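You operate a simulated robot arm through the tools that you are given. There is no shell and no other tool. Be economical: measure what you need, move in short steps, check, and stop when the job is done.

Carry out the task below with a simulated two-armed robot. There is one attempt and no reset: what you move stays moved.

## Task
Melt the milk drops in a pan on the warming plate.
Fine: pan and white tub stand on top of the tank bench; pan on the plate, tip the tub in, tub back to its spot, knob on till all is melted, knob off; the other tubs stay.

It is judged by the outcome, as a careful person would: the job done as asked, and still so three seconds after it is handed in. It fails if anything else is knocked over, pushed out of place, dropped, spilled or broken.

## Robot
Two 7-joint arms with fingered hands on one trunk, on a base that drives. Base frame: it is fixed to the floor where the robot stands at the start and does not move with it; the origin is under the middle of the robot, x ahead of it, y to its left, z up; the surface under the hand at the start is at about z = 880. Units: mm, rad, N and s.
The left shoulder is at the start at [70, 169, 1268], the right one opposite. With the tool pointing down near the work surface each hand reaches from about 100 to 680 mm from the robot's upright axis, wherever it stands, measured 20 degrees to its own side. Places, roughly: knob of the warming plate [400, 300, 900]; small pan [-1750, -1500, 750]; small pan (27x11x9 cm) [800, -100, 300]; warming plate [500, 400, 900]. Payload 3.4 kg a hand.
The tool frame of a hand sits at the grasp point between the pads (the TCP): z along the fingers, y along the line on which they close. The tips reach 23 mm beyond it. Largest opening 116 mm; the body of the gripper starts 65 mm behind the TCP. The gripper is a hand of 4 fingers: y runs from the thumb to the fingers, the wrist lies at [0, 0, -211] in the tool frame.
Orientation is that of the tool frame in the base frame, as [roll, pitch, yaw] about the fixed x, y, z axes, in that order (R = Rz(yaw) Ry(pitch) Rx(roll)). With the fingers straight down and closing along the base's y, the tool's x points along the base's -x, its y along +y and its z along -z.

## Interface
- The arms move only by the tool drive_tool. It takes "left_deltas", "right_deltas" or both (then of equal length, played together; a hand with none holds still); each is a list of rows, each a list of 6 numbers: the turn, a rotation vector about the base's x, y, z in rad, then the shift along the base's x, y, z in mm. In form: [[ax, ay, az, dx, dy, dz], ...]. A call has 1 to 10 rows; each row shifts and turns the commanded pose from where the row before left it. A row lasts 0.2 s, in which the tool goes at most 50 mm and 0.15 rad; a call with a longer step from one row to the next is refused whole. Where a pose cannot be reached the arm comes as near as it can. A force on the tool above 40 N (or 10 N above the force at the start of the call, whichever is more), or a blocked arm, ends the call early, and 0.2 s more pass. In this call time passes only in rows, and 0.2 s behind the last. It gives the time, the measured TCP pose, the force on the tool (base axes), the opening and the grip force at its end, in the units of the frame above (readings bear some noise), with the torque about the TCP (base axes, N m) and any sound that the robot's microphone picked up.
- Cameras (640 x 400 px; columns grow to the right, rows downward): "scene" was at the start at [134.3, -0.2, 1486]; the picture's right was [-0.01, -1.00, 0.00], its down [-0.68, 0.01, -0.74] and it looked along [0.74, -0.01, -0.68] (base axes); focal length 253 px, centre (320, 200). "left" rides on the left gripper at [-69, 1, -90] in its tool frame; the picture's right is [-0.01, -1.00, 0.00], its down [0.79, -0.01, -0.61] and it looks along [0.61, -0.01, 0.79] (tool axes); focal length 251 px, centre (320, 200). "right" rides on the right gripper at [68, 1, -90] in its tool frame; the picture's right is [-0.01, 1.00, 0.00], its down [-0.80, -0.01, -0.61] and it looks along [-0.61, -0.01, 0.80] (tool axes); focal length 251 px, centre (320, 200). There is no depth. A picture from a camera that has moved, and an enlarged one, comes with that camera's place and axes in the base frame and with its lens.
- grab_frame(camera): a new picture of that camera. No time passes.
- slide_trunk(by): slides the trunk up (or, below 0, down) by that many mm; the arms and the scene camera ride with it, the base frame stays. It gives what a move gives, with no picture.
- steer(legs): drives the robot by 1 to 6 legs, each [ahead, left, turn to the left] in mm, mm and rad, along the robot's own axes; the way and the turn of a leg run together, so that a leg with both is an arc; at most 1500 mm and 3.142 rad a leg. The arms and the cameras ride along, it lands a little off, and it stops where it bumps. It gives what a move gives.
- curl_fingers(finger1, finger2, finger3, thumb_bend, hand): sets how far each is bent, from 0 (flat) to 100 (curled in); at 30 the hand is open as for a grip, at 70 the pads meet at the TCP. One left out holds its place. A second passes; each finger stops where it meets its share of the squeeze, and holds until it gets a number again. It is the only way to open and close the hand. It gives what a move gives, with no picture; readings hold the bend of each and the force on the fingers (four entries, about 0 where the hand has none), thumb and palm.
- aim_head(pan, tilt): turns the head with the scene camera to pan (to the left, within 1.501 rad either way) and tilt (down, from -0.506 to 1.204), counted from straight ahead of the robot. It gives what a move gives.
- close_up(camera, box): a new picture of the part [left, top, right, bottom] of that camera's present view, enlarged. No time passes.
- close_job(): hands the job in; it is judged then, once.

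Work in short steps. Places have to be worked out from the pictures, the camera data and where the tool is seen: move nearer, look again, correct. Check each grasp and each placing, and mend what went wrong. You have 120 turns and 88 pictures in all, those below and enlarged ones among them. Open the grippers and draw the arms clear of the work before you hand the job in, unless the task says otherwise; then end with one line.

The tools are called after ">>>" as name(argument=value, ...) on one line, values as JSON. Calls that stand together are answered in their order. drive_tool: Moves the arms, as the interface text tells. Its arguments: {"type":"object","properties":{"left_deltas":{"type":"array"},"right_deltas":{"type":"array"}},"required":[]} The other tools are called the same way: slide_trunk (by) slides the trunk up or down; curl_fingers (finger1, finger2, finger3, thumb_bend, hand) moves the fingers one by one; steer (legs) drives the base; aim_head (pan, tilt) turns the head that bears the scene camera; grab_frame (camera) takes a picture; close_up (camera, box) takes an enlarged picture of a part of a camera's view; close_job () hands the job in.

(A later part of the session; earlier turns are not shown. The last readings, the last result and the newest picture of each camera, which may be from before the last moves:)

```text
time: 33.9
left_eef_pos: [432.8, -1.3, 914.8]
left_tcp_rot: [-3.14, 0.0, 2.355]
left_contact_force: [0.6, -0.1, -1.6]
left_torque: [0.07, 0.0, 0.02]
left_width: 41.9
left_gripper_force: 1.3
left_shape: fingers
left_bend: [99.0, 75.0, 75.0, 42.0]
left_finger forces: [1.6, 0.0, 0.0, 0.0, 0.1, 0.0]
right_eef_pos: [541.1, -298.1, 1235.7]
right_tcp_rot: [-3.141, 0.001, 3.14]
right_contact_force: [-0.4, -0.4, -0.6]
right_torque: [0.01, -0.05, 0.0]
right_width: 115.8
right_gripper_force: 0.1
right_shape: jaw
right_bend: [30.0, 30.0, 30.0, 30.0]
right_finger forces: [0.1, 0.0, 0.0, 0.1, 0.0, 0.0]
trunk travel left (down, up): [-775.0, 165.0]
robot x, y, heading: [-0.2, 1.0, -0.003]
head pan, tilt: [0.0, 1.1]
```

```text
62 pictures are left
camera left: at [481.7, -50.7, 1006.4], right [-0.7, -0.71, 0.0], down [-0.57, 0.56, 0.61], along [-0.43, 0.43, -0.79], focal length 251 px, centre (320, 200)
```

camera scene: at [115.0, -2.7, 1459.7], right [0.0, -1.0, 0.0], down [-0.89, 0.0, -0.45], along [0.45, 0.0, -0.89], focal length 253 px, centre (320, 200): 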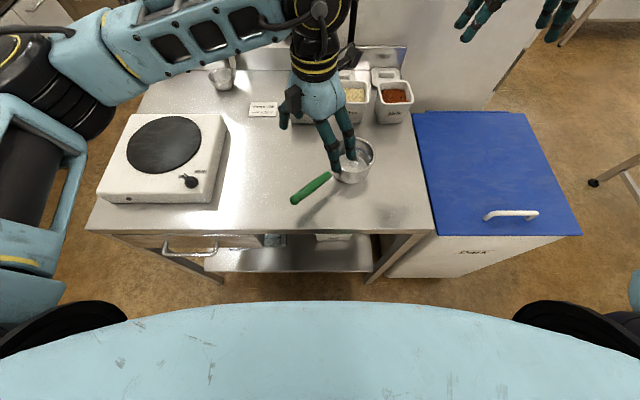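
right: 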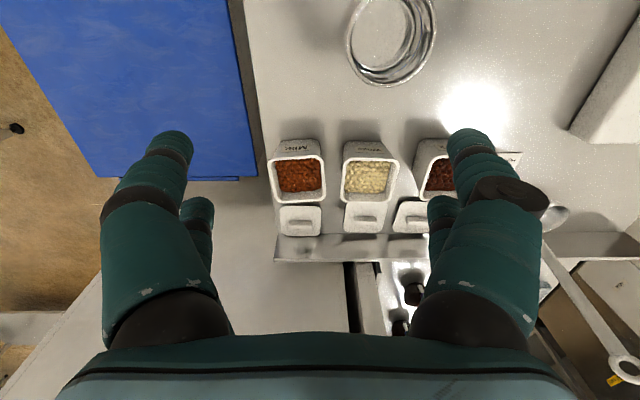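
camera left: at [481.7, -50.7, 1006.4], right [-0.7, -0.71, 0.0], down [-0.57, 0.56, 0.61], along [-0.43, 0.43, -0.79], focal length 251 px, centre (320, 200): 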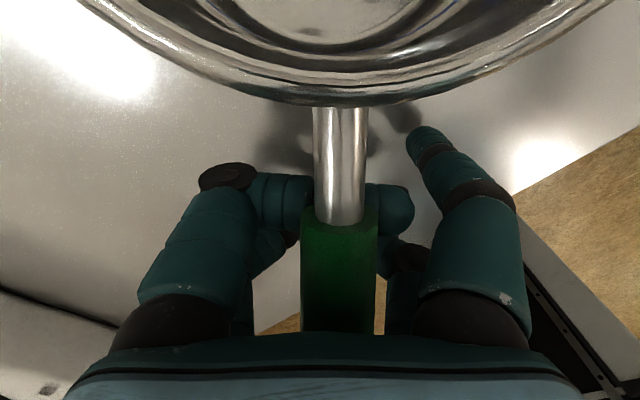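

Finger 1 hooks under the neck right by the pan. Close the thumb, then test lift gently.

>>> curl_fingers(hand="left", thumb_bend=90)

>>> drive_tool(left_deltas=[[0, 0, 0, 0, 0, 12], [0, 0, 0, 0, 0, 14], [0, 0, 0, 0, 0, 14]])

>>> grab_frame(camera="left")

>>> close_up(camera="scene", box=[240, 100, 420, 230])

```text
time: 34.9
left_eef_pos: [433.3, -3.2, 914.9]
left_tcp_rot: [3.14, 0.001, 2.355]
left_contact_force: [1.2, -0.3, -1.2]
left_torque: [0.0, 0.04, -0.01]
left_width: 28.7
left_gripper_force: 0.5
left_shape: fingers
left_bend: [100.0, 75.0, 75.0, 89.0]
left_finger forces: [1.3, 0.1, 0.0, 0.1, 0.0, 0.0]
right_eef_pos: [541.5, -299.9, 1236.5]
right_tcp_rot: [3.14, 0.0, 3.139]
right_contact_force: [-0.2, 0.4, -0.5]
right_torque: [-0.01, 0.01, 0.02]
right_width: 115.7
right_gripper_force: 0.1
right_shape: jaw
right_bend: [30.0, 30.0, 30.0, 30.0]
right_finger forces: [0.0, 0.0, 0.1, 0.0, 0.1, 0.0]
trunk travel left (down, up): [-775.0, 165.0]
robot x, y, heading: [1.0, -3.4, 0.0]
head pan, tilt: [0.0, 1.1]
```

```text
time: 35.7
left_eef_pos: [432.0, -0.7, 955.5]
left_tcp_rot: [-3.141, 0.0, 2.354]
left_contact_force: [-0.3, -0.5, -1.8]
left_torque: [0.12, 0.17, 0.02]
left_width: 28.5
left_gripper_force: 2.8
left_shape: fingers
left_bend: [100.0, 75.0, 75.0, 89.0]
left_finger forces: [3.3, 0.1, 0.0, 0.0, 0.0, 2.1]
right_eef_pos: [541.8, -299.4, 1236.1]
right_tcp_rot: [3.141, -0.001, 3.14]
right_contact_force: [-1.2, -0.1, 0.4]
right_torque: [-0.03, -0.04, 0.05]
right_width: 115.8
right_gripper_force: 0.1
right_shape: jaw
right_bend: [30.0, 30.0, 30.0, 30.0]
right_finger forces: [0.0, 0.0, 0.0, 0.0, 0.0, 0.0]
trunk travel left (down, up): [-775.0, 165.0]
robot x, y, heading: [2.1, -0.8, -0.003]
head pan, tilt: [0.0, 1.1]
```

```text
61 pictures are left
camera left: at [480.7, -49.2, 1046.3], right [-0.7, -0.71, 0.0], down [-0.57, 0.56, 0.61], along [-0.43, 0.43, -0.79], focal length 251 px, centre (320, 200)
```

left: 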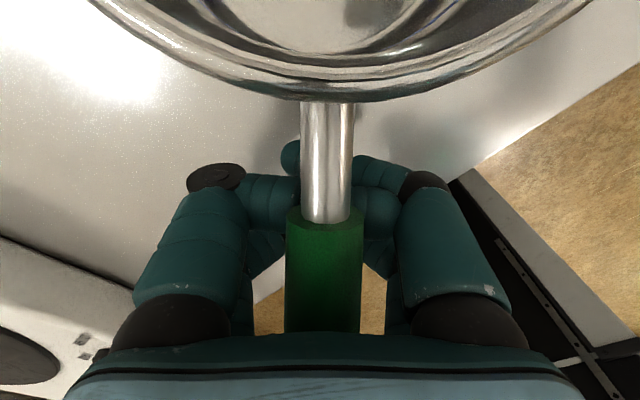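

```text
3.08 times, centred on (330, 165) of scene
camera zoom: at [115.5, -0.2, 1459.6], right [0.0, -1.0, 0.0], down [-0.89, 0.0, -0.45], along [0.45, 0.0, -0.89], focal length 777 px, centre (289, 308)
```

zoom: 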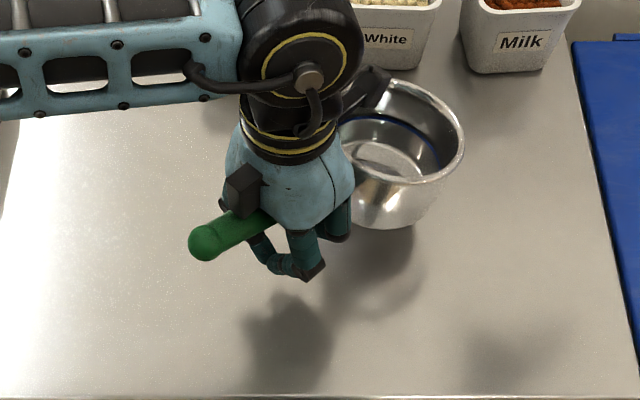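

Holding well now (finger and palm both loaded). I raise it to ~1075, then slide the robot 300 mm left.

>>> drive_tool(left_deltas=[[0, 0, 0, 0, 0, 25], [0, 0, 0, 0, 0, 30], [0, 0, 0, 0, 0, 35], [0, 0, 0, 0, 0, 30]])

>>> steer(legs=[[0, 300, 0]])

>>> grab_frame(camera="scene")

```text
time: 36.7
left_eef_pos: [433.1, -1.5, 1075.4]
left_tcp_rot: [-3.141, 0.0, 2.356]
left_contact_force: [0.3, -0.3, -2.5]
left_torque: [0.1, 0.11, -0.01]
left_width: 28.7
left_gripper_force: 2.4
left_shape: fingers
left_bend: [100.0, 75.0, 75.0, 89.0]
left_finger forces: [3.0, 0.1, 0.0, 0.0, 0.1, 2.1]
right_eef_pos: [543.6, -298.6, 1236.8]
right_tcp_rot: [3.14, 0.0, 3.14]
right_contact_force: [0.0, -0.7, 0.7]
right_torque: [0.01, 0.01, 0.01]
right_width: 115.6
right_gripper_force: 0.0
right_shape: jaw
right_bend: [30.0, 30.0, 30.0, 30.0]
right_finger forces: [0.0, 0.0, 0.1, 0.0, 0.0, 0.0]
trunk travel left (down, up): [-775.0, 165.0]
robot x, y, heading: [1.1, -3.2, 0.001]
head pan, tilt: [0.0, 1.1]
```

```text
time: 38.8
left_eef_pos: [430.8, 298.5, 1075.9]
left_tcp_rot: [3.141, -0.003, 2.362]
left_contact_force: [0.8, -0.1, -3.2]
left_torque: [0.14, 0.11, -0.01]
left_width: 28.6
left_gripper_force: 2.6
left_shape: fingers
left_bend: [100.0, 75.0, 75.0, 89.0]
left_finger forces: [3.2, 0.0, 0.0, 0.0, 0.0, 2.3]
right_eef_pos: [543.3, 1.7, 1237.0]
right_tcp_rot: [3.14, -0.001, -3.135]
right_contact_force: [0.1, 0.2, 0.5]
right_torque: [0.01, 0.02, 0.0]
right_width: 115.9
right_gripper_force: 0.0
right_shape: jaw
right_bend: [30.0, 30.0, 30.0, 30.0]
right_finger forces: [0.0, 0.0, 0.1, 0.1, 0.0, 0.0]
trunk travel left (down, up): [-775.0, 165.0]
robot x, y, heading: [-1.5, 295.0, 0.003]
head pan, tilt: [0.0, 1.1]
```

```text
59 pictures are left
camera scene: at [115.0, 297.2, 1459.6], right [0.01, -1.0, 0.0], down [-0.89, 0.0, -0.45], along [0.45, 0.0, -0.89], focal length 253 px, centre (320, 200)
```

scene: 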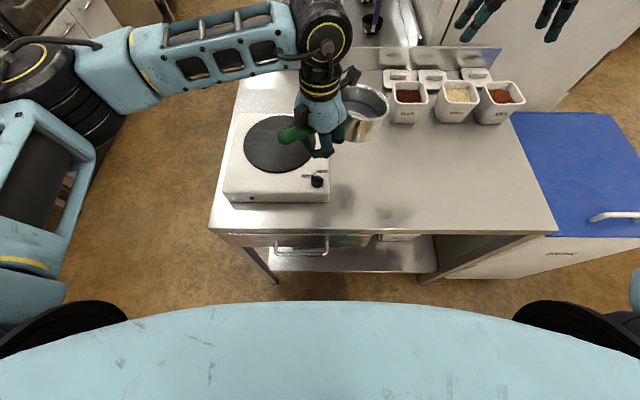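

Plate centre measures (547,409) again; knob (423,304). I carry the pan over: TCP to about (475,490).

>>> drive_tool(left_deltas=[[0, 0, 0, 9, 38, 0], [0, 0, 0, 9, 38, 0], [0, 0, 0, 9, 38, 0], [0, 0, 0, 9, 39, 0], [0, 0, 0, 8, 39, 0]])

>>> close_up(camera="scene", box=[180, 80, 360, 220])

>>> grab_frame(camera="left")

```text
time: 40.0
left_eef_pos: [477.2, 492.6, 1075.8]
left_tcp_rot: [-3.14, 0.0, 2.363]
left_contact_force: [0.0, 0.1, -3.5]
left_torque: [0.12, 0.15, 0.0]
left_width: 28.6
left_gripper_force: 2.6
left_shape: fingers
left_bend: [100.0, 75.0, 75.0, 89.0]
left_finger forces: [3.6, 0.0, 0.0, 0.0, 0.1, 2.3]
right_eef_pos: [543.0, 5.2, 1237.6]
right_tcp_rot: [-3.139, 0.0, -3.135]
right_contact_force: [-0.2, 0.0, 0.2]
right_torque: [0.02, 0.01, 0.02]
right_width: 116.0
right_gripper_force: 0.1
right_shape: jaw
right_bend: [30.0, 30.0, 30.0, 30.0]
right_finger forces: [0.0, 0.0, 0.0, 0.1, 0.0, 0.0]
trunk travel left (down, up): [-775.0, 165.0]
robot x, y, heading: [3.5, 299.5, 0.002]
head pan, tilt: [0.0, 1.1]
```

```text
2.86 times, centred on (270, 150) of scene
camera zoom: at [114.7, 301.2, 1459.6], right [0.01, -1.0, 0.0], down [-0.89, -0.01, -0.45], along [0.45, 0.0, -0.89], focal length 722 px, centre (463, 343)
```

zoom: 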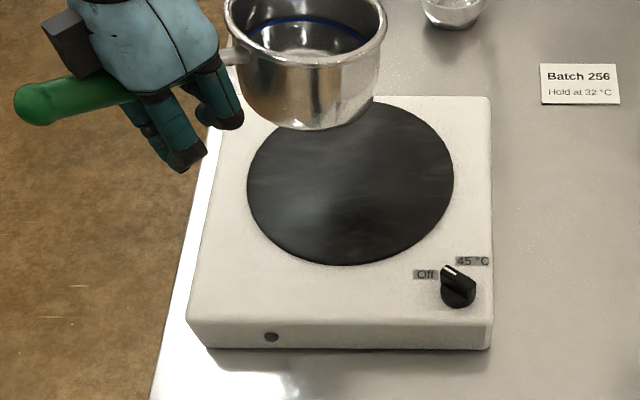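

```text
57 pictures are left
camera left: at [525.1, 446.1, 1165.4], right [-0.7, -0.72, 0.0], down [-0.57, 0.56, 0.61], along [-0.44, 0.42, -0.8], focal length 251 px, centre (320, 200)
```

left: 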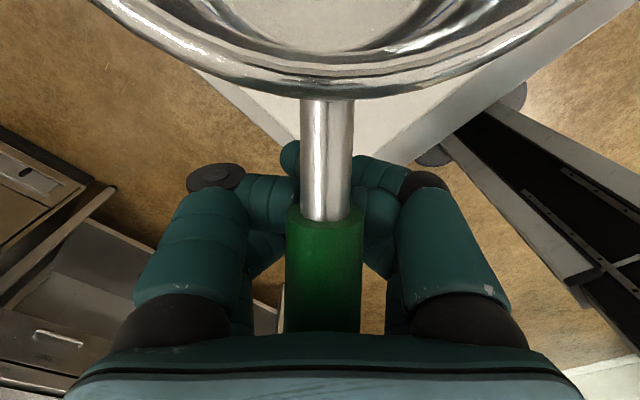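

Pan is ~10 mm off centre and still high. I descend to TCP z≈990, correcting (-4,-8).

>>> drive_tool(left_deltas=[[0, 0, 0, -2, -4, -30], [0, 0, 0, -2, -4, -30], [0, 0, 0, 0, 0, -20]])

>>> close_up(camera="scene", box=[180, 80, 360, 220])

```text
time: 40.8
left_eef_pos: [473.3, 483.0, 994.6]
left_tcp_rot: [3.141, -0.001, 2.362]
left_contact_force: [-0.2, -0.1, -2.9]
left_torque: [0.16, 0.12, -0.01]
left_width: 28.7
left_gripper_force: 3.1
left_shape: fingers
left_bend: [100.0, 75.0, 75.0, 89.0]
left_finger forces: [3.3, 0.0, 0.0, 0.1, 0.0, 2.4]
right_eef_pos: [543.7, 3.8, 1237.2]
right_tcp_rot: [-3.141, 0.001, -3.137]
right_contact_force: [-0.6, 0.5, 0.1]
right_torque: [-0.02, -0.02, -0.01]
right_width: 116.0
right_gripper_force: 0.1
right_shape: jaw
right_bend: [30.0, 30.0, 30.0, 30.0]
right_finger forces: [0.1, 0.0, 0.0, 0.0, 0.0, 0.0]
trunk travel left (down, up): [-775.0, 165.0]
robot x, y, heading: [-1.9, 296.6, 0.007]
head pan, tilt: [0.0, 1.1]
```

```text
2.86 times, centred on (270, 150) of scene
camera zoom: at [115.2, 299.1, 1459.6], right [0.01, -1.0, 0.0], down [-0.89, -0.01, -0.45], along [0.45, 0.0, -0.89], focal length 722 px, centre (463, 343)
```

zoom: 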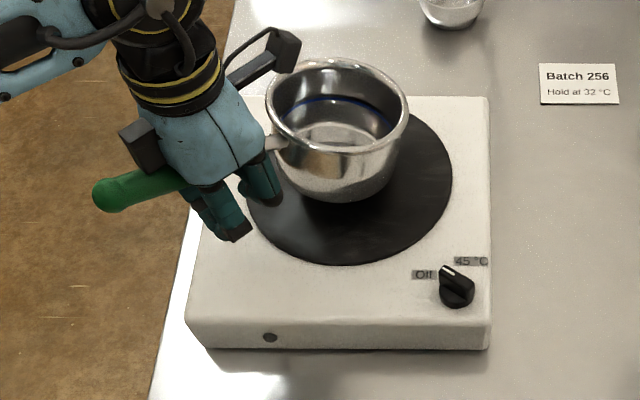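

Pan is well centred. I lower slowly to contact (~24 mm).

>>> drive_tool(left_deltas=[[0, 0, 0, 1, -1, -8], [0, 0, 0, 0, 0, -7], [0, 0, 0, 0, 0, -6]])

>>> grab_frame(camera="left")

>>> close_up(camera="scene", box=[180, 80, 360, 220])

```text
time: 41.6
left_eef_pos: [474.8, 483.1, 973.6]
left_tcp_rot: [3.141, 0.0, 2.361]
left_contact_force: [-0.4, -0.1, -1.3]
left_torque: [0.02, 0.0, 0.02]
left_width: 28.4
left_gripper_force: 0.7
left_shape: fingers
left_bend: [100.0, 75.0, 75.0, 89.0]
left_finger forces: [1.1, 0.0, 0.1, 0.1, 0.0, 0.0]
right_eef_pos: [543.2, 5.1, 1236.7]
right_tcp_rot: [-3.141, 0.002, -3.136]
right_contact_force: [-0.3, 0.6, -1.0]
right_torque: [-0.01, 0.02, 0.0]
right_width: 116.0
right_gripper_force: 0.1
right_shape: jaw
right_bend: [30.0, 30.0, 30.0, 30.0]
right_finger forces: [0.0, 0.0, 0.0, 0.1, 0.0, 0.0]
trunk travel left (down, up): [-775.0, 165.0]
robot x, y, heading: [2.0, 299.9, 0.005]
head pan, tilt: [0.0, 1.1]
```

```text
55 pictures are left
camera left: at [523.3, 435.4, 1064.3], right [-0.7, -0.72, 0.0], down [-0.57, 0.55, 0.61], along [-0.44, 0.42, -0.79], focal length 251 px, centre (320, 200)
```

left: 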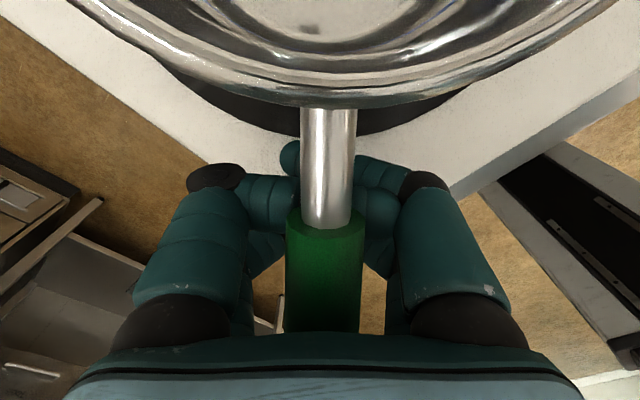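

```text
2.86 times, centred on (270, 150) of scene
camera zoom: at [114.6, 299.5, 1459.6], right [0.01, -1.0, 0.0], down [-0.89, -0.01, -0.45], along [0.45, 0.0, -0.89], focal length 722 px, centre (463, 343)
```

zoom: 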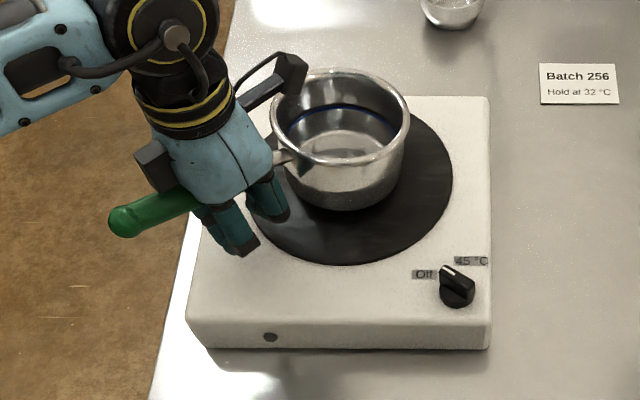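

Load has come off the palm. Lower 4 mm more and open the hand.

>>> drive_tool(left_deltas=[[0, 0, 0, 0, 0, -4]])

>>> curl_fingers(hand="left", thumb_bend=42)

>>> curl_fingers(hand="left", finger1=42, finger2=42, finger3=42)

>>> grab_frame(camera="left")

```text
time: 42.0
left_eef_pos: [475.0, 482.9, 969.9]
left_tcp_rot: [-3.141, 0.0, 2.363]
left_contact_force: [0.2, 0.3, -2.3]
left_torque: [0.0, 0.03, -0.03]
left_width: 28.5
left_gripper_force: 0.8
left_shape: fingers
left_bend: [100.0, 75.0, 75.0, 89.0]
left_finger forces: [1.2, 0.0, 0.0, 0.0, 0.1, 0.0]
right_eef_pos: [542.5, 3.2, 1237.6]
right_tcp_rot: [3.141, 0.0, -3.137]
right_contact_force: [0.4, -0.8, 0.1]
right_torque: [0.02, 0.0, -0.05]
right_width: 116.1
right_gripper_force: 0.1
right_shape: jaw
right_bend: [30.0, 30.0, 30.0, 30.0]
right_finger forces: [0.0, 0.0, 0.1, 0.1, 0.0, 0.0]
trunk travel left (down, up): [-775.0, 165.0]
robot x, y, heading: [1.7, 301.5, 0.006]
head pan, tilt: [0.0, 1.1]
```

```text
time: 43.0
left_eef_pos: [473.6, 483.8, 971.1]
left_tcp_rot: [-3.141, 0.0, 2.362]
left_contact_force: [-1.3, 0.0, -1.9]
left_torque: [0.0, 0.02, 0.0]
left_width: 42.4
left_gripper_force: 1.3
left_shape: fingers
left_bend: [100.0, 75.0, 75.0, 42.0]
left_finger forces: [1.4, 0.0, 0.0, 0.0, 0.1, 0.1]
right_eef_pos: [543.3, 3.6, 1236.9]
right_tcp_rot: [3.141, 0.001, -3.136]
right_contact_force: [-0.5, 0.5, 1.1]
right_torque: [-0.01, 0.02, 0.01]
right_width: 115.9
right_gripper_force: 0.1
right_shape: jaw
right_bend: [30.0, 30.0, 30.0, 30.0]
right_finger forces: [0.1, 0.0, 0.1, 0.0, 0.0, 0.1]
trunk travel left (down, up): [-775.0, 165.0]
robot x, y, heading: [-0.3, 299.3, 0.007]
head pan, tilt: [0.0, 1.1]
```

```text
time: 44.0
left_eef_pos: [474.2, 482.9, 970.0]
left_tcp_rot: [-3.141, 0.001, 2.362]
left_contact_force: [-0.4, -0.1, 0.7]
left_torque: [0.01, 0.01, -0.02]
left_width: 81.5
left_gripper_force: 0.1
left_shape: fingers
left_bend: [42.0, 42.0, 42.0, 42.0]
left_finger forces: [0.0, 0.0, 0.0, 0.0, 0.0, 0.1]
right_eef_pos: [542.5, 3.6, 1236.5]
right_tcp_rot: [3.142, -0.001, -3.137]
right_contact_force: [0.4, -0.3, 0.2]
right_torque: [-0.04, 0.01, 0.0]
right_width: 115.8
right_gripper_force: 0.1
right_shape: jaw
right_bend: [30.0, 30.0, 30.0, 30.0]
right_finger forces: [0.1, 0.0, 0.0, 0.0, 0.0, 0.0]
trunk travel left (down, up): [-775.0, 165.0]
robot x, y, heading: [0.5, 296.5, 0.001]
head pan, tilt: [0.0, 1.1]
```

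```text
53 pictures are left
camera left: at [523.1, 435.6, 1060.7], right [-0.7, -0.72, 0.0], down [-0.57, 0.55, 0.61], along [-0.44, 0.42, -0.79], focal length 251 px, centre (320, 200)
```

left: 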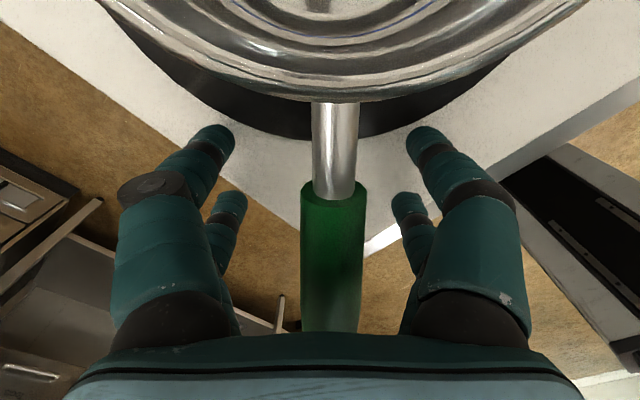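

Released cleanly. I raise the left hand straight up and then back a bit toward the robot's left, and view the pan.

>>> drive_tool(left_deltas=[[0, 0, 0, 0, 0, 30], [0, 0, 0, 0, 0, 40], [0, 0, 0, 0, 0, 45], [0, 0, 0, 0, 0, 45], [0, 0, 0, -30, 30, 20], [0, 0, 0, -30, 30, 20]])

>>> close_up(camera="scene", box=[180, 80, 360, 220])

```text
time: 45.4
left_eef_pos: [411.9, 545.4, 1172.2]
left_tcp_rot: [-3.141, 0.002, 2.36]
left_contact_force: [-0.2, -0.1, -0.5]
left_torque: [-0.02, -0.02, 0.01]
left_width: 81.9
left_gripper_force: 0.1
left_shape: fingers
left_bend: [42.0, 42.0, 42.0, 42.0]
left_finger forces: [0.0, 0.0, 0.0, 0.0, 0.0, 0.1]
right_eef_pos: [541.6, 6.0, 1238.7]
right_tcp_rot: [-3.141, 0.002, -3.137]
right_contact_force: [0.3, 0.3, 0.2]
right_torque: [-0.02, 0.01, 0.01]
right_width: 115.9
right_gripper_force: 0.1
right_shape: jaw
right_bend: [30.0, 30.0, 30.0, 30.0]
right_finger forces: [0.0, 0.1, 0.0, 0.0, 0.1, 0.1]
trunk travel left (down, up): [-775.0, 165.0]
robot x, y, heading: [-1.5, 296.7, 0.008]
head pan, tilt: [0.0, 1.1]
```

```text
2.86 times, centred on (270, 150) of scene
camera zoom: at [112.2, 301.2, 1459.8], right [0.01, -1.0, 0.0], down [-0.89, -0.01, -0.46], along [0.46, 0.0, -0.89], focal length 722 px, centre (463, 343)
```

zoom: 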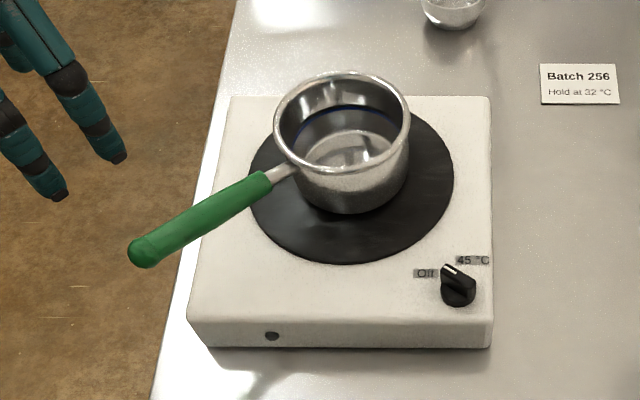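

Pan stands near the plate's centre, pan centre ≈(560,407), rim ≈995. Next the Milk tub: centre ≈(704,-214), rim z≈964, ~90 mm wide. I'll take it with the right hand from its free right side (closing along x). Drive right by 500.

>>> steer(legs=[[0, -500, 0]])

>>> drive_tool(right_deltas=[[0, 0, -0.1428, 0, 0, 0], [0, 0, -0.1428, 0, 0, 0], [0, 0, -0.1428, 0, 0, 0], [0, 0, -0.1428, 0, 0, 0], [0, 0, -0.1428, 0, 0, 0], [0, 0, -0.1428, 0, 0, 0], [0, 0, -0.1428, 0, 0, 0], [0, 0, -0.1428, 0, 0, 0], [0, 0, -0.1428, 0, 0, 0], [0, 0, -0.1428, 0, 0, 0]])

>>> drive_tool(right_deltas=[[0, 0, -0.1428, 0, 0, 0], [0.15, 0, 0, 10, 0, 0], [0.15, 0, 0, 10, 0, 0], [0.15, 0, 0, 10, 0, 0], [0.15, 0, 0, 10, 0, 0], [0.15, 0, 0, 10, 0, 0], [0.15, 0, 0, 10, 0, 0], [0.147, 0, 0, 10, 0, 0]])

>>> grab_frame(camera="scene")

```text
time: 48.3
left_eef_pos: [415.7, 49.8, 1171.1]
left_tcp_rot: [-3.14, 0.0, 2.364]
left_contact_force: [0.2, -0.1, -0.2]
left_torque: [-0.03, -0.01, 0.03]
left_width: 81.7
left_gripper_force: 0.0
left_shape: fingers
left_bend: [42.0, 42.0, 42.0, 42.0]
left_finger forces: [0.1, 0.0, 0.1, 0.0, 0.0, 0.1]
right_eef_pos: [546.4, -488.8, 1237.7]
right_tcp_rot: [3.141, -0.001, -3.135]
right_contact_force: [-0.1, 0.6, 0.1]
right_torque: [0.0, -0.01, 0.0]
right_width: 115.7
right_gripper_force: 0.0
right_shape: jaw
right_bend: [30.0, 30.0, 30.0, 30.0]
right_finger forces: [0.0, 0.0, 0.1, 0.0, 0.0, 0.0]
trunk travel left (down, up): [-775.0, 165.0]
robot x, y, heading: [3.8, -198.5, 0.005]
head pan, tilt: [0.0, 1.1]
```

```text
time: 50.5
left_eef_pos: [415.6, 49.1, 1171.6]
left_tcp_rot: [-3.14, 0.001, 2.363]
left_contact_force: [0.1, 0.1, 0.6]
left_torque: [0.02, -0.04, 0.0]
left_width: 81.6
left_gripper_force: 0.1
left_shape: fingers
left_bend: [42.0, 42.0, 42.0, 42.0]
left_finger forces: [0.0, 0.0, 0.0, 0.0, 0.0, 0.1]
right_eef_pos: [553.2, -502.4, 1236.1]
right_tcp_rot: [-3.141, 0.0, 2.151]
right_contact_force: [-0.2, 0.6, 0.5]
right_torque: [0.0, -0.02, 0.0]
right_width: 116.2
right_gripper_force: 0.1
right_shape: jaw
right_bend: [30.0, 30.0, 30.0, 30.0]
right_finger forces: [0.1, 0.0, 0.0, 0.0, 0.0, 0.0]
right hand out of reach, approached as far as the arm can: row 7, 8, 9, 10
trunk travel left (down, up): [-775.0, 165.0]
robot x, y, heading: [7.2, -198.9, 0.011]
head pan, tilt: [0.0, 1.1]
```

```text
time: 52.3
left_eef_pos: [416.2, 45.4, 1171.3]
left_tcp_rot: [3.14, -0.002, 2.363]
left_contact_force: [1.2, 0.0, 0.2]
left_torque: [0.02, -0.03, -0.01]
left_width: 81.7
left_gripper_force: 0.0
left_shape: fingers
left_bend: [42.0, 42.0, 42.0, 42.0]
left_finger forces: [0.0, 0.0, 0.0, 0.0, 0.0, 0.1]
right_eef_pos: [596.6, -496.0, 1235.1]
right_tcp_rot: [2.376, -0.813, 2.492]
right_contact_force: [0.8, -0.3, -0.7]
right_torque: [0.01, 0.05, 0.01]
right_width: 115.9
right_gripper_force: 0.1
right_shape: jaw
right_bend: [30.0, 30.0, 30.0, 30.0]
right_finger forces: [0.0, 0.0, 0.2, 0.0, 0.0, 0.0]
right hand out of reach, approached as far as the arm can: row 1, 7, 8
trunk travel left (down, up): [-775.0, 165.0]
robot x, y, heading: [3.5, -199.9, 0.008]
head pan, tilt: [0.0, 1.1]
```

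```text
51 pictures are left
camera scene: at [118.0, -199.7, 1459.6], right [0.01, -1.0, 0.0], down [-0.89, -0.01, -0.45], along [0.45, 0.01, -0.89], focal length 253 px, centre (320, 200)
```

scene: 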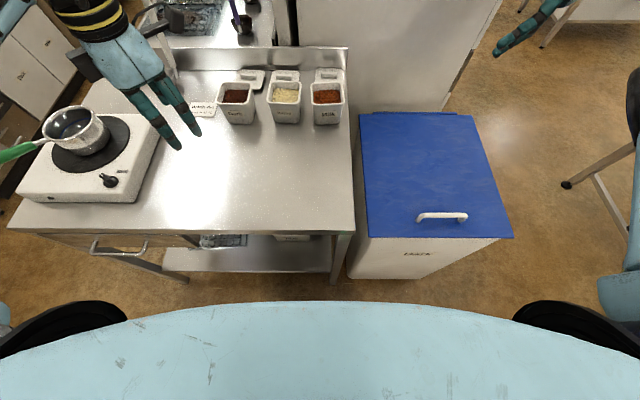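

The roll that way hits a joint limit. I undo it and will try the opposite roll (+90°), with the hand nearer the robot's middle.

>>> drive_tool(right_deltas=[[-0.15, 0, 0, -5, 15, 0], [-0.15, 0, 0, -5, 15, 0], [-0.15, 0, 0, -5, 15, 0], [-0.15, 0, 0, -5, 15, 0], [-0.15, 0, 0, -5, 15, 0], [-0.15, 0, 0, -5, 15, 0], [-0.147, 0, 0, -5, 15, 0], [0, 0, 0.1428, 0, 10, 0], [0, 0, 0.1428, 0, 10, 0], [0, 0, 0.1428, 0, 10, 0]])

>>> drive_tool(right_deltas=[[0, 0, 0.1428, 0, 0, 0], [0, 0, 0.1428, 0, 0, 0], [0, 0, 0.1428, 0, 0, 0], [0, 0, 0.1428, 0, 0, 0], [0, 0, 0.1428, 0, 0, 0], [0, 0, 0.1428, 0, 0, 0], [0, 0, 0.1428, 0, 0, 0], [0, 0, 0.1428, 0, 0, 0]])

```text
time: 54.5
left_eef_pos: [416.2, 50.0, 1171.3]
left_tcp_rot: [-3.139, 0.001, 2.363]
left_contact_force: [-0.4, 0.9, 0.1]
left_torque: [0.0, -0.01, -0.03]
left_width: 81.4
left_gripper_force: 0.0
left_shape: fingers
left_bend: [42.0, 42.0, 42.0, 42.0]
left_finger forces: [0.1, 0.0, 0.1, 0.0, 0.0, 0.0]
right_eef_pos: [561.1, -355.6, 1237.8]
right_tcp_rot: [-3.14, 0.0, 2.58]
right_contact_force: [0.1, 0.0, -0.3]
right_torque: [0.01, 0.01, 0.03]
right_width: 115.7
right_gripper_force: 0.0
right_shape: jaw
right_bend: [30.0, 30.0, 30.0, 30.0]
right_finger forces: [0.1, 0.0, 0.0, 0.0, 0.1, 0.1]
trunk travel left (down, up): [-775.0, 165.0]
robot x, y, heading: [2.3, -198.5, 0.003]
head pan, tilt: [0.0, 1.1]
```

```text
time: 56.3
left_eef_pos: [416.2, 47.9, 1171.5]
left_tcp_rot: [-3.141, 0.001, 2.363]
left_contact_force: [0.3, -0.3, -0.2]
left_torque: [-0.02, -0.01, 0.01]
left_width: 81.5
left_gripper_force: 0.1
left_shape: fingers
left_bend: [42.0, 42.0, 42.0, 42.0]
left_finger forces: [0.1, 0.0, 0.0, 0.0, 0.0, 0.0]
right_eef_pos: [562.1, -357.2, 1236.6]
right_tcp_rot: [3.14, -0.002, -2.559]
right_contact_force: [0.1, 0.3, -0.3]
right_torque: [0.0, 0.01, 0.0]
right_width: 115.9
right_gripper_force: 0.0
right_shape: jaw
right_bend: [30.0, 30.0, 30.0, 30.0]
right_finger forces: [0.0, 0.0, 0.0, 0.0, 0.0, 0.0]
trunk travel left (down, up): [-775.0, 165.0]
robot x, y, heading: [1.7, -199.3, 0.003]
head pan, tilt: [0.0, 1.1]
```

Now yaw is +0.58 from neutral; I continue to +90°.

>>> drive_tool(right_deltas=[[0, 0, 0.1412, 0, 0, 0], [0, 0, 0.1412, 0, 0, 0], [0, 0, 0.1412, 0, 0, 0], [0, 0, 0.1412, 0, 0, 0], [0, 0, 0.1412, 0, 0, 0], [0, 0, 0.1412, 0, 0, 0], [0, 0, 0.1412, 0, 0, 0]])

>>> drive_tool(right_deltas=[[0.14, 0, 0, 0, 0, -5], [0.14, 0, 0, 0, 0, -5], [0.14, 0, 0, 0, 0, -5], [0.14, 0, 0, 0, 0, -5], [0.14, 0, 0, 0, 0, -5], [0.14, 0, 0, 0, 0, -5]])

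```text
time: 57.9
left_eef_pos: [416.7, 49.5, 1171.5]
left_tcp_rot: [3.141, 0.001, 2.361]
left_contact_force: [-0.9, 0.2, -0.4]
left_torque: [-0.03, 0.05, 0.01]
left_width: 81.6
left_gripper_force: 0.1
left_shape: fingers
left_bend: [42.0, 42.0, 42.0, 42.0]
left_finger forces: [0.0, 0.1, 0.1, 0.0, 0.0, 0.0]
right_eef_pos: [562.2, -356.9, 1236.1]
right_tcp_rot: [3.141, 0.001, -1.573]
right_contact_force: [-0.1, 0.3, 0.4]
right_torque: [0.01, 0.0, 0.01]
right_width: 116.2
right_gripper_force: 0.1
right_shape: jaw
right_bend: [30.0, 30.0, 30.0, 30.0]
right_finger forces: [0.1, 0.0, 0.0, 0.0, 0.0, 0.0]
trunk travel left (down, up): [-775.0, 165.0]
robot x, y, heading: [5.7, -198.7, 0.009]
head pan, tilt: [0.0, 1.1]
```

```text
time: 59.3
left_eef_pos: [415.3, 47.3, 1171.1]
left_tcp_rot: [-3.141, -0.001, 2.364]
left_contact_force: [-0.1, -0.9, -0.3]
left_torque: [0.01, 0.02, -0.02]
left_width: 81.6
left_gripper_force: 0.0
left_shape: fingers
left_bend: [42.0, 42.0, 42.0, 42.0]
left_finger forces: [0.1, 0.1, 0.1, 0.0, 0.0, 0.0]
right_eef_pos: [561.3, -359.0, 1206.8]
right_tcp_rot: [3.137, 0.842, -1.577]
right_contact_force: [0.2, -0.2, 0.4]
right_torque: [0.02, -0.03, 0.0]
right_width: 116.0
right_gripper_force: 0.0
right_shape: jaw
right_bend: [30.0, 30.0, 30.0, 30.0]
right_finger forces: [0.1, 0.0, 0.1, 0.0, 0.0, 0.1]
trunk travel left (down, up): [-775.0, 165.0]
robot x, y, heading: [3.6, -195.8, 0.008]
head pan, tilt: [0.0, 1.1]
```

That pose works (45° down, pointing left, closing along x). Before grasping I rehearse the pouring roll (about +y) in the air to check the joint range.

>>> drive_tool(right_deltas=[[0, 0.15, 0, 0, 0, 0], [0, 0.15, 0, 0, 0, 0], [0, 0.15, 0, 0, 0, 0], [0, 0.15, 0, 0, 0, 0], [0, 0.15, 0, 0, 0, 0], [0, 0.15, 0, 0, 0, 0], [0, 0.15, 0, 0, 0, 0], [0, 0.15, 0, 0, 0, 0], [0, 0.15, 0, 0, 0, 0], [0, 0.15, 0, 0, 0, 0]])

>>> drive_tool(right_deltas=[[0, 0.15, 0, 0, 0, 0], [0, 0.15, 0, 0, 0, 0], [0, 0.15, 0, 0, 0, 0], [0, 0.15, 0, 0, 0, 0], [0, 0.15, 0, 0, 0, 0], [0, 0.15, 0, 0, 0, 0]])

```text
time: 61.5
left_eef_pos: [416.3, 49.7, 1172.2]
left_tcp_rot: [3.141, 0.001, 2.364]
left_contact_force: [1.6, 0.5, 0.0]
left_torque: [0.03, 0.0, 0.0]
left_width: 81.7
left_gripper_force: 0.0
left_shape: fingers
left_bend: [42.0, 42.0, 42.0, 42.0]
left_finger forces: [0.0, 0.1, 0.0, 0.0, 0.1, 0.1]
right_eef_pos: [492.2, -360.5, 1225.0]
right_tcp_rot: [1.827, 0.272, -2.385]
right_contact_force: [-0.3, -0.4, 0.2]
right_torque: [-0.02, 0.0, -0.02]
right_width: 116.2
right_gripper_force: 0.1
right_shape: jaw
right_bend: [30.0, 30.0, 30.0, 30.0]
right_finger forces: [0.0, 0.0, 0.1, 0.0, 0.0, 0.0]
right hand out of reach, approached as far as the arm can: row 5, 6, 7, 8, 9, 10
trunk travel left (down, up): [-775.0, 165.0]
robot x, y, heading: [4.5, -198.4, 0.006]
head pan, tilt: [0.0, 1.1]
```

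```text
time: 62.9
left_eef_pos: [415.6, 48.9, 1172.0]
left_tcp_rot: [3.141, -0.001, 2.362]
left_contact_force: [0.4, 0.7, 0.1]
left_torque: [0.01, 0.03, 0.01]
left_width: 81.6
left_gripper_force: 0.0
left_shape: fingers
left_bend: [42.0, 42.0, 42.0, 42.0]
left_finger forces: [0.0, 0.0, 0.0, 0.0, 0.0, 0.1]
right_eef_pos: [468.5, -401.2, 1233.2]
right_tcp_rot: [1.581, -0.008, -2.501]
right_contact_force: [-0.1, -0.2, 1.2]
right_torque: [0.03, -0.01, 0.06]
right_width: 115.8
right_gripper_force: 0.1
right_shape: jaw
right_bend: [30.0, 30.0, 30.0, 30.0]
right_finger forces: [0.0, 0.0, 0.0, 0.0, 0.0, 0.1]
right hand out of reach, approached as far as the arm can: row 1, 2, 3, 4, 5, 6
trunk travel left (down, up): [-775.0, 165.0]
robot x, y, heading: [7.3, -193.7, 0.005]
head pan, tilt: [0.0, 1.1]
```

That direction swings the wrist out of reach. I return and try the opposite roll (about −y), which brings the wrist toward the robot.

>>> drive_tool(right_deltas=[[0, -0.1428, 0, 7, 7, 0], [0, -0.1428, 0, 7, 7, 0], [0, -0.1428, 0, 7, 7, 0], [0, -0.1428, 0, 7, 7, 0], [0, -0.1428, 0, 7, 7, 0], [0, -0.1428, 0, 7, 7, 0], [0, -0.1428, 0, 7, 7, 0], [0, -0.1428, 0, 7, 7, 0], [0, -0.1428, 0, 7, 7, 0], [0, -0.1428, 0, 7, 7, 0]])

>>> drive_tool(right_deltas=[[0, -0.145, 0, 0, 5, 0], [0, -0.145, 0, 0, 5, 0], [0, -0.145, 0, 0, 5, 0], [0, -0.145, 0, 0, 5, 0], [0, -0.145, 0, 0, 5, 0], [0, -0.145, 0, 0, 5, 0], [0, -0.145, 0, 0, 5, 0], [0, -0.145, 0, 0, 5, 0], [0, -0.145, 0, 0, 5, 0], [0, -0.145, 0, 0, 5, 0]])

>>> drive_tool(right_deltas=[[0, -0.145, 0, 0, 0, 0], [0, -0.145, 0, 0, 0, 0], [0, -0.145, 0, 0, 0, 0], [0, -0.145, 0, 0, 0, 0], [0, -0.145, 0, 0, 0, 0], [0, -0.145, 0, 0, 0, 0]])

```text
time: 65.1
left_eef_pos: [415.8, 49.4, 1171.7]
left_tcp_rot: [3.14, 0.001, 2.362]
left_contact_force: [0.3, -0.4, 0.0]
left_torque: [0.03, -0.04, 0.03]
left_width: 81.5
left_gripper_force: 0.1
left_shape: fingers
left_bend: [42.0, 42.0, 42.0, 42.0]
left_finger forces: [0.0, 0.0, 0.0, 0.0, 0.1, 0.0]
right_eef_pos: [539.2, -331.9, 1234.8]
right_tcp_rot: [2.917, 0.915, -1.764]
right_contact_force: [-0.6, -0.5, -0.7]
right_torque: [0.0, -0.03, 0.02]
right_width: 115.9
right_gripper_force: 0.0
right_shape: jaw
right_bend: [30.0, 30.0, 30.0, 30.0]
right_finger forces: [0.0, 0.1, 0.0, 0.1, 0.0, 0.0]
trunk travel left (down, up): [-775.0, 165.0]
robot x, y, heading: [1.8, -199.5, 0.01]
head pan, tilt: [0.0, 1.1]
```

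```text
time: 67.3
left_eef_pos: [416.8, 49.6, 1171.0]
left_tcp_rot: [-3.14, 0.0, 2.363]
left_contact_force: [-0.3, -0.2, -0.9]
left_torque: [0.01, 0.01, 0.03]
left_width: 81.5
left_gripper_force: 0.0
left_shape: fingers
left_bend: [42.0, 42.0, 42.0, 42.0]
left_finger forces: [0.1, 0.1, 0.1, 0.0, 0.0, 0.1]
right_eef_pos: [539.8, -280.4, 1234.2]
right_tcp_rot: [-1.717, 0.213, -0.662]
right_contact_force: [-0.7, 0.1, -0.5]
right_torque: [0.03, -0.01, -0.01]
right_width: 116.0
right_gripper_force: 0.1
right_shape: jaw
right_bend: [30.0, 30.0, 30.0, 30.0]
right_finger forces: [0.0, 0.0, 0.0, 0.0, 0.1, 0.1]
trunk travel left (down, up): [-775.0, 165.0]
robot x, y, heading: [3.4, -195.8, 0.002]
head pan, tilt: [0.0, 1.1]
```

```text
time: 68.7
left_eef_pos: [416.3, 48.5, 1170.8]
left_tcp_rot: [-3.14, 0.001, 2.362]
left_contact_force: [-0.1, 0.1, 0.0]
left_torque: [0.02, -0.01, -0.02]
left_width: 81.5
left_gripper_force: 0.2
left_shape: fingers
left_bend: [42.0, 42.0, 42.0, 42.0]
left_finger forces: [0.1, 0.1, 0.0, 0.0, 0.0, 0.1]
right_eef_pos: [540.4, -281.7, 1234.8]
right_tcp_rot: [-1.162, -0.467, -0.74]
right_contact_force: [0.0, -0.2, -0.4]
right_torque: [0.01, -0.03, 0.01]
right_width: 115.9
right_gripper_force: 0.0
right_shape: jaw
right_bend: [30.0, 30.0, 30.0, 30.0]
right_finger forces: [0.0, 0.0, 0.1, 0.0, 0.1, 0.1]
trunk travel left (down, up): [-775.0, 165.0]
robot x, y, heading: [0.4, -197.0, 0.004]
head pan, tilt: [0.0, 1.1]
```

The −y roll reaches ~125° freely. I roll back to the grasp pose while heading toward the tub's right side, staying high.

>>> drive_tool(right_deltas=[[0, 0.145, 0, 5, -8, 0], [0, 0.145, 0, 5, -8, 0], [0, 0.145, 0, 5, -8, 0], [0, 0.145, 0, 5, -8, 0], [0, 0.145, 0, 5, -8, 0], [0, 0.145, 0, 5, -8, 0], [0, 0.145, 0, 5, -8, 0], [0, 0.145, 0, 5, -8, 0], [0, 0.145, 0, 5, -8, 0], [0, 0.145, 0, 5, -8, 0]])

>>> drive_tool(right_deltas=[[0, 0.145, 0, 10, 0, -20], [0, 0.145, 0, 10, 0, -20], [0, 0.145, 0, 10, 0, -20], [0, 0.145, 0, 10, 0, -20], [0, 0.145, 0, 10, 0, -20], [0, 0, 0, 20, 0, -20]])

```text
time: 70.9
left_eef_pos: [416.1, 49.9, 1171.3]
left_tcp_rot: [-3.14, -0.001, 2.362]
left_contact_force: [0.1, -0.1, -0.5]
left_torque: [-0.03, -0.01, -0.04]
left_width: 81.4
left_gripper_force: 0.1
left_shape: fingers
left_bend: [42.0, 42.0, 42.0, 42.0]
left_finger forces: [0.0, 0.0, 0.0, 0.1, 0.0, 0.0]
right_eef_pos: [590.9, -360.0, 1234.2]
right_tcp_rot: [-2.158, 0.647, -0.851]
right_contact_force: [0.5, -0.8, -0.3]
right_torque: [0.0, 0.02, -0.01]
right_width: 115.6
right_gripper_force: 0.1
right_shape: jaw
right_bend: [30.0, 30.0, 30.0, 30.0]
right_finger forces: [0.0, 0.0, 0.0, 0.0, 0.1, 0.0]
trunk travel left (down, up): [-775.0, 165.0]
robot x, y, heading: [2.9, -199.1, 0.004]
head pan, tilt: [0.0, 1.1]
```

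```text
time: 72.3
left_eef_pos: [416.2, 50.0, 1171.5]
left_tcp_rot: [-3.138, -0.001, 2.363]
left_contact_force: [0.9, 0.8, 0.6]
left_torque: [-0.03, -0.01, 0.01]
left_width: 81.5
left_gripper_force: 0.1
left_shape: fingers
left_bend: [42.0, 42.0, 42.0, 42.0]
left_finger forces: [0.1, 0.1, 0.0, 0.0, 0.0, 0.1]
right_eef_pos: [649.4, -356.8, 1114.7]
right_tcp_rot: [-3.135, 0.927, -1.577]
right_contact_force: [-0.4, -0.5, 0.5]
right_torque: [-0.01, 0.01, -0.03]
right_width: 115.9
right_gripper_force: 0.1
right_shape: jaw
right_bend: [30.0, 30.0, 30.0, 30.0]
right_finger forces: [0.0, 0.0, 0.1, 0.0, 0.1, 0.1]
right hand out of reach, approached as far as the arm can: row 6
trunk travel left (down, up): [-775.0, 165.0]
robot x, y, heading: [7.7, -197.4, 0.012]
head pan, tilt: [0.0, 1.1]
```

At reach limit here (~595 mm from shoulder). I move the robot 60 forward (clearance ~100 by the picture) and 60 right, then lower the trunk by 120.

>>> steer(legs=[[60, -60, -0.01]])

>>> slide_trunk(by=-120)

>>> grab_frame(camera="scene")

>>> grab_frame(camera="right")

```text
time: 73.4
left_eef_pos: [476.3, -12.1, 1172.0]
left_tcp_rot: [3.14, 0.002, 2.354]
left_contact_force: [-0.2, 0.0, -0.1]
left_torque: [-0.02, 0.01, 0.0]
left_width: 81.6
left_gripper_force: 0.1
left_shape: fingers
left_bend: [42.0, 42.0, 42.0, 42.0]
left_finger forces: [0.0, 0.0, 0.0, 0.0, 0.1, 0.0]
right_eef_pos: [705.6, -420.6, 1116.2]
right_tcp_rot: [-3.13, 0.924, -1.582]
right_contact_force: [-0.5, 0.2, 0.6]
right_torque: [-0.02, -0.01, 0.0]
right_width: 116.2
right_gripper_force: 0.2
right_shape: jaw
right_bend: [30.0, 30.0, 30.0, 30.0]
right_finger forces: [0.0, 0.1, 0.0, 0.0, 0.0, 0.0]
trunk travel left (down, up): [-775.0, 165.0]
robot x, y, heading: [60.7, -256.0, -0.001]
head pan, tilt: [0.0, 1.1]
```

```text
time: 74.9
left_eef_pos: [477.3, -13.4, 1051.8]
left_tcp_rot: [-3.141, -0.001, 2.354]
left_contact_force: [0.2, -1.2, 0.2]
left_torque: [0.0, 0.04, -0.03]
left_width: 81.4
left_gripper_force: 0.0
left_shape: fingers
left_bend: [42.0, 42.0, 42.0, 42.0]
left_finger forces: [0.0, 0.1, 0.0, 0.1, 0.0, 0.1]
right_eef_pos: [706.4, -421.7, 995.0]
right_tcp_rot: [-3.132, 0.928, -1.585]
right_contact_force: [-0.8, 0.2, 0.9]
right_torque: [0.0, 0.0, 0.03]
right_width: 115.6
right_gripper_force: 0.0
right_shape: jaw
right_bend: [30.0, 30.0, 30.0, 30.0]
right_finger forces: [0.1, 0.1, 0.1, 0.0, 0.0, 0.1]
trunk travel left (down, up): [-655.0, 285.0]
robot x, y, heading: [66.7, -257.8, -0.002]
head pan, tilt: [0.0, 1.1]
```

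```text
50 pictures are left
camera scene: at [176.8, -255.8, 1339.7], right [0.0, -1.0, 0.0], down [-0.89, 0.0, -0.45], along [0.45, 0.0, -0.89], focal length 253 px, centre (320, 200)
```

scene: 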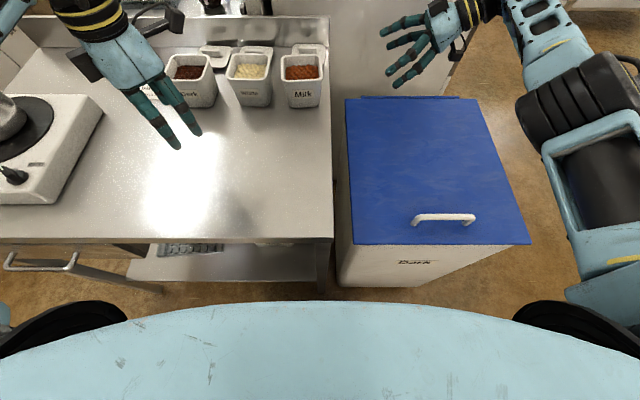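

```text
49 pictures are left
camera right: at [703.8, -534.8, 994.2], right [-1.0, 0.03, 0.0], down [0.0, -0.01, 1.0], along [0.03, 1.0, 0.01], focal length 251 px, centre (320, 200)
```

right: 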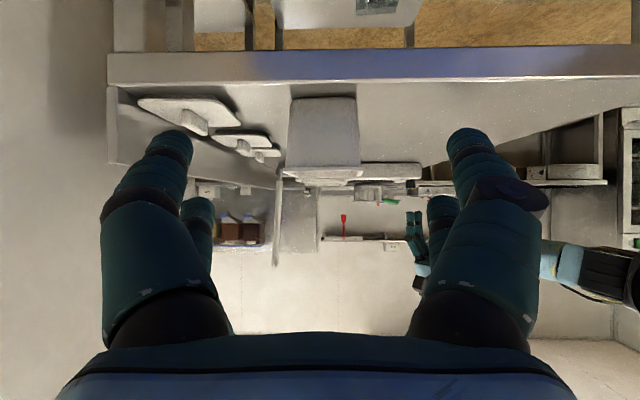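

The tub is straight ahead in the wrist view: rim z≈959, centre x≈706. I check with an enlarged scene view.

>>> close_up(camera="scene", box=[160, 30, 340, 120])

```text
3.56 times, centred on (250, 75) of scene
camera zoom: at [176.8, -255.8, 1339.7], right [0.0, -1.0, 0.0], down [-0.89, 0.0, -0.45], along [0.45, 0.0, -0.89], focal length 898 px, centre (569, 644)
```

zoom: 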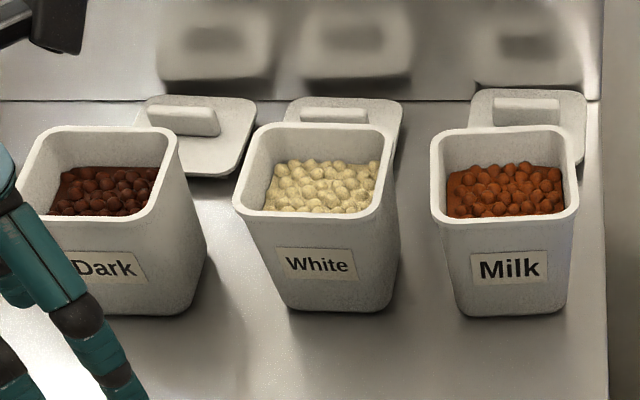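

Tub centre ≈(709,-214). I approach along a straight line to about y=-262 first and check.

>>> drive_tool(right_deltas=[[0, 0, 0, 1, 40, -14], [0, 0, 0, 1, 40, -14], [0, 0, 0, 1, 40, -14], [0, 0, 0, 0, 40, -14]])

>>> grab_frame(camera="right")

>>> close_up(camera="scene", box=[220, 20, 400, 120])

```text
time: 75.9
left_eef_pos: [477.5, -11.3, 1050.8]
left_tcp_rot: [-3.14, 0.001, 2.353]
left_contact_force: [0.1, 1.1, 0.2]
left_torque: [0.02, 0.0, -0.03]
left_width: 81.8
left_gripper_force: 0.1
left_shape: fingers
left_bend: [42.0, 42.0, 42.0, 42.0]
left_finger forces: [0.0, 0.0, 0.0, 0.0, 0.1, 0.0]
right_eef_pos: [706.3, -258.8, 936.2]
right_tcp_rot: [-3.131, 0.927, -1.587]
right_contact_force: [-0.1, 0.0, 0.0]
right_torque: [-0.04, -0.02, -0.04]
right_width: 115.8
right_gripper_force: 0.1
right_shape: jaw
right_bend: [30.0, 30.0, 30.0, 30.0]
right_finger forces: [0.1, 0.0, 0.0, 0.0, 0.0, 0.1]
right hand out of reach, approached as far as the arm can: row 4
trunk travel left (down, up): [-655.0, 285.0]
robot x, y, heading: [60.6, -256.5, -0.004]
head pan, tilt: [0.0, 1.1]
```

```text
47 pictures are left
camera right: at [703.7, -370.5, 935.2], right [-1.0, 0.03, 0.0], down [0.0, -0.01, 1.0], along [0.03, 1.0, 0.01], focal length 251 px, centre (320, 200)
```

right: 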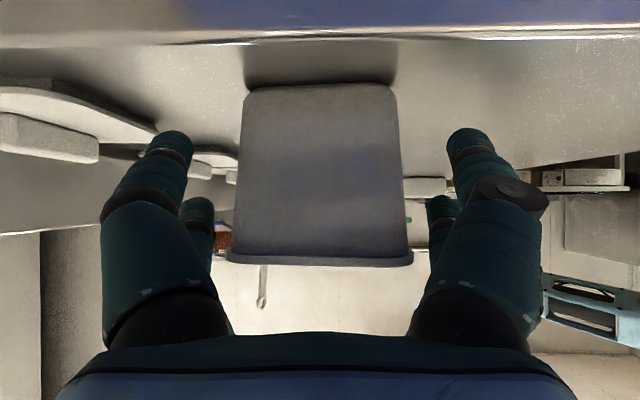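

```text
3.56 times, centred on (310, 70) of scene
camera zoom: at [177.1, -253.5, 1339.6], right [0.0, -1.0, 0.0], down [-0.89, 0.0, -0.45], along [0.45, 0.0, -0.89], focal length 898 px, centre (356, 662)
```

zoom: 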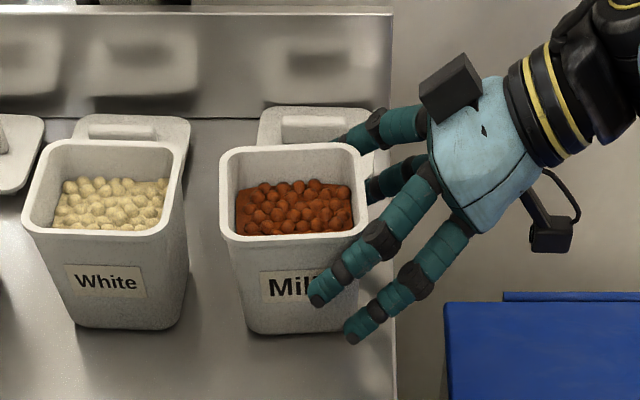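

The hand straddles the tub, centred; the arm is just at its reach. I use the base to shift the hand the last ~38 mm left.

>>> steer(legs=[[0, 37, 0]])

>>> grab_frame(camera="right")

>>> close_up(camera="scene", box=[220, 20, 400, 120])

```text
time: 76.7
left_eef_pos: [478.2, 20.1, 1052.0]
left_tcp_rot: [3.14, -0.002, 2.354]
left_contact_force: [-0.2, 0.7, 0.7]
left_torque: [0.03, -0.01, 0.01]
left_width: 81.7
left_gripper_force: 0.2
left_shape: fingers
left_bend: [42.0, 42.0, 42.0, 42.0]
left_finger forces: [0.0, 0.0, 0.0, 0.0, 0.0, 0.0]
right_eef_pos: [707.4, -226.5, 936.5]
right_tcp_rot: [-3.132, 0.932, -1.589]
right_contact_force: [0.0, -0.5, 1.2]
right_torque: [0.03, -0.05, 0.01]
right_width: 115.7
right_gripper_force: 0.0
right_shape: jaw
right_bend: [30.0, 30.0, 30.0, 30.0]
right_finger forces: [0.1, 0.1, 0.7, 0.0, 0.0, 0.0]
trunk travel left (down, up): [-655.0, 285.0]
robot x, y, heading: [64.9, -221.3, -0.004]
head pan, tilt: [0.0, 1.1]
```

```text
45 pictures are left
camera right: at [703.7, -338.1, 934.7], right [-1.0, 0.03, 0.0], down [0.0, -0.01, 1.0], along [0.03, 1.0, 0.01], focal length 251 px, centre (320, 200)
```

right: 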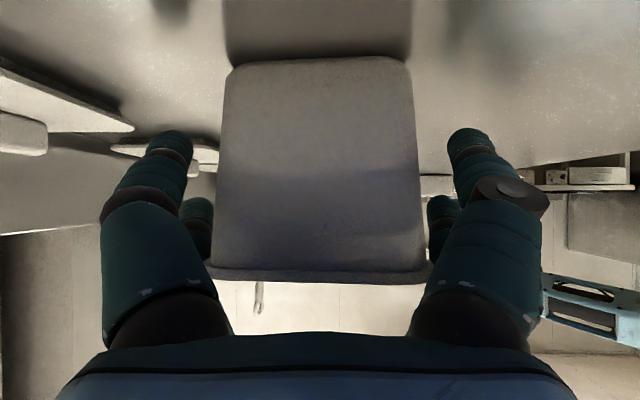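

```text
3.56 times, centred on (310, 70) of scene
camera zoom: at [177.2, -221.8, 1339.6], right [0.0, -1.0, 0.0], down [-0.89, 0.0, -0.45], along [0.45, 0.0, -0.89], focal length 898 px, centre (356, 662)
```

zoom: 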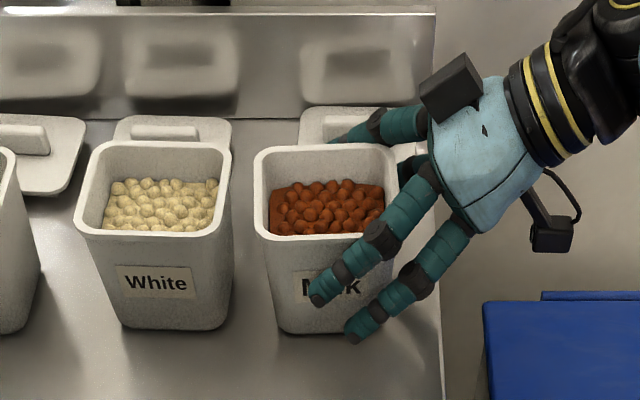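

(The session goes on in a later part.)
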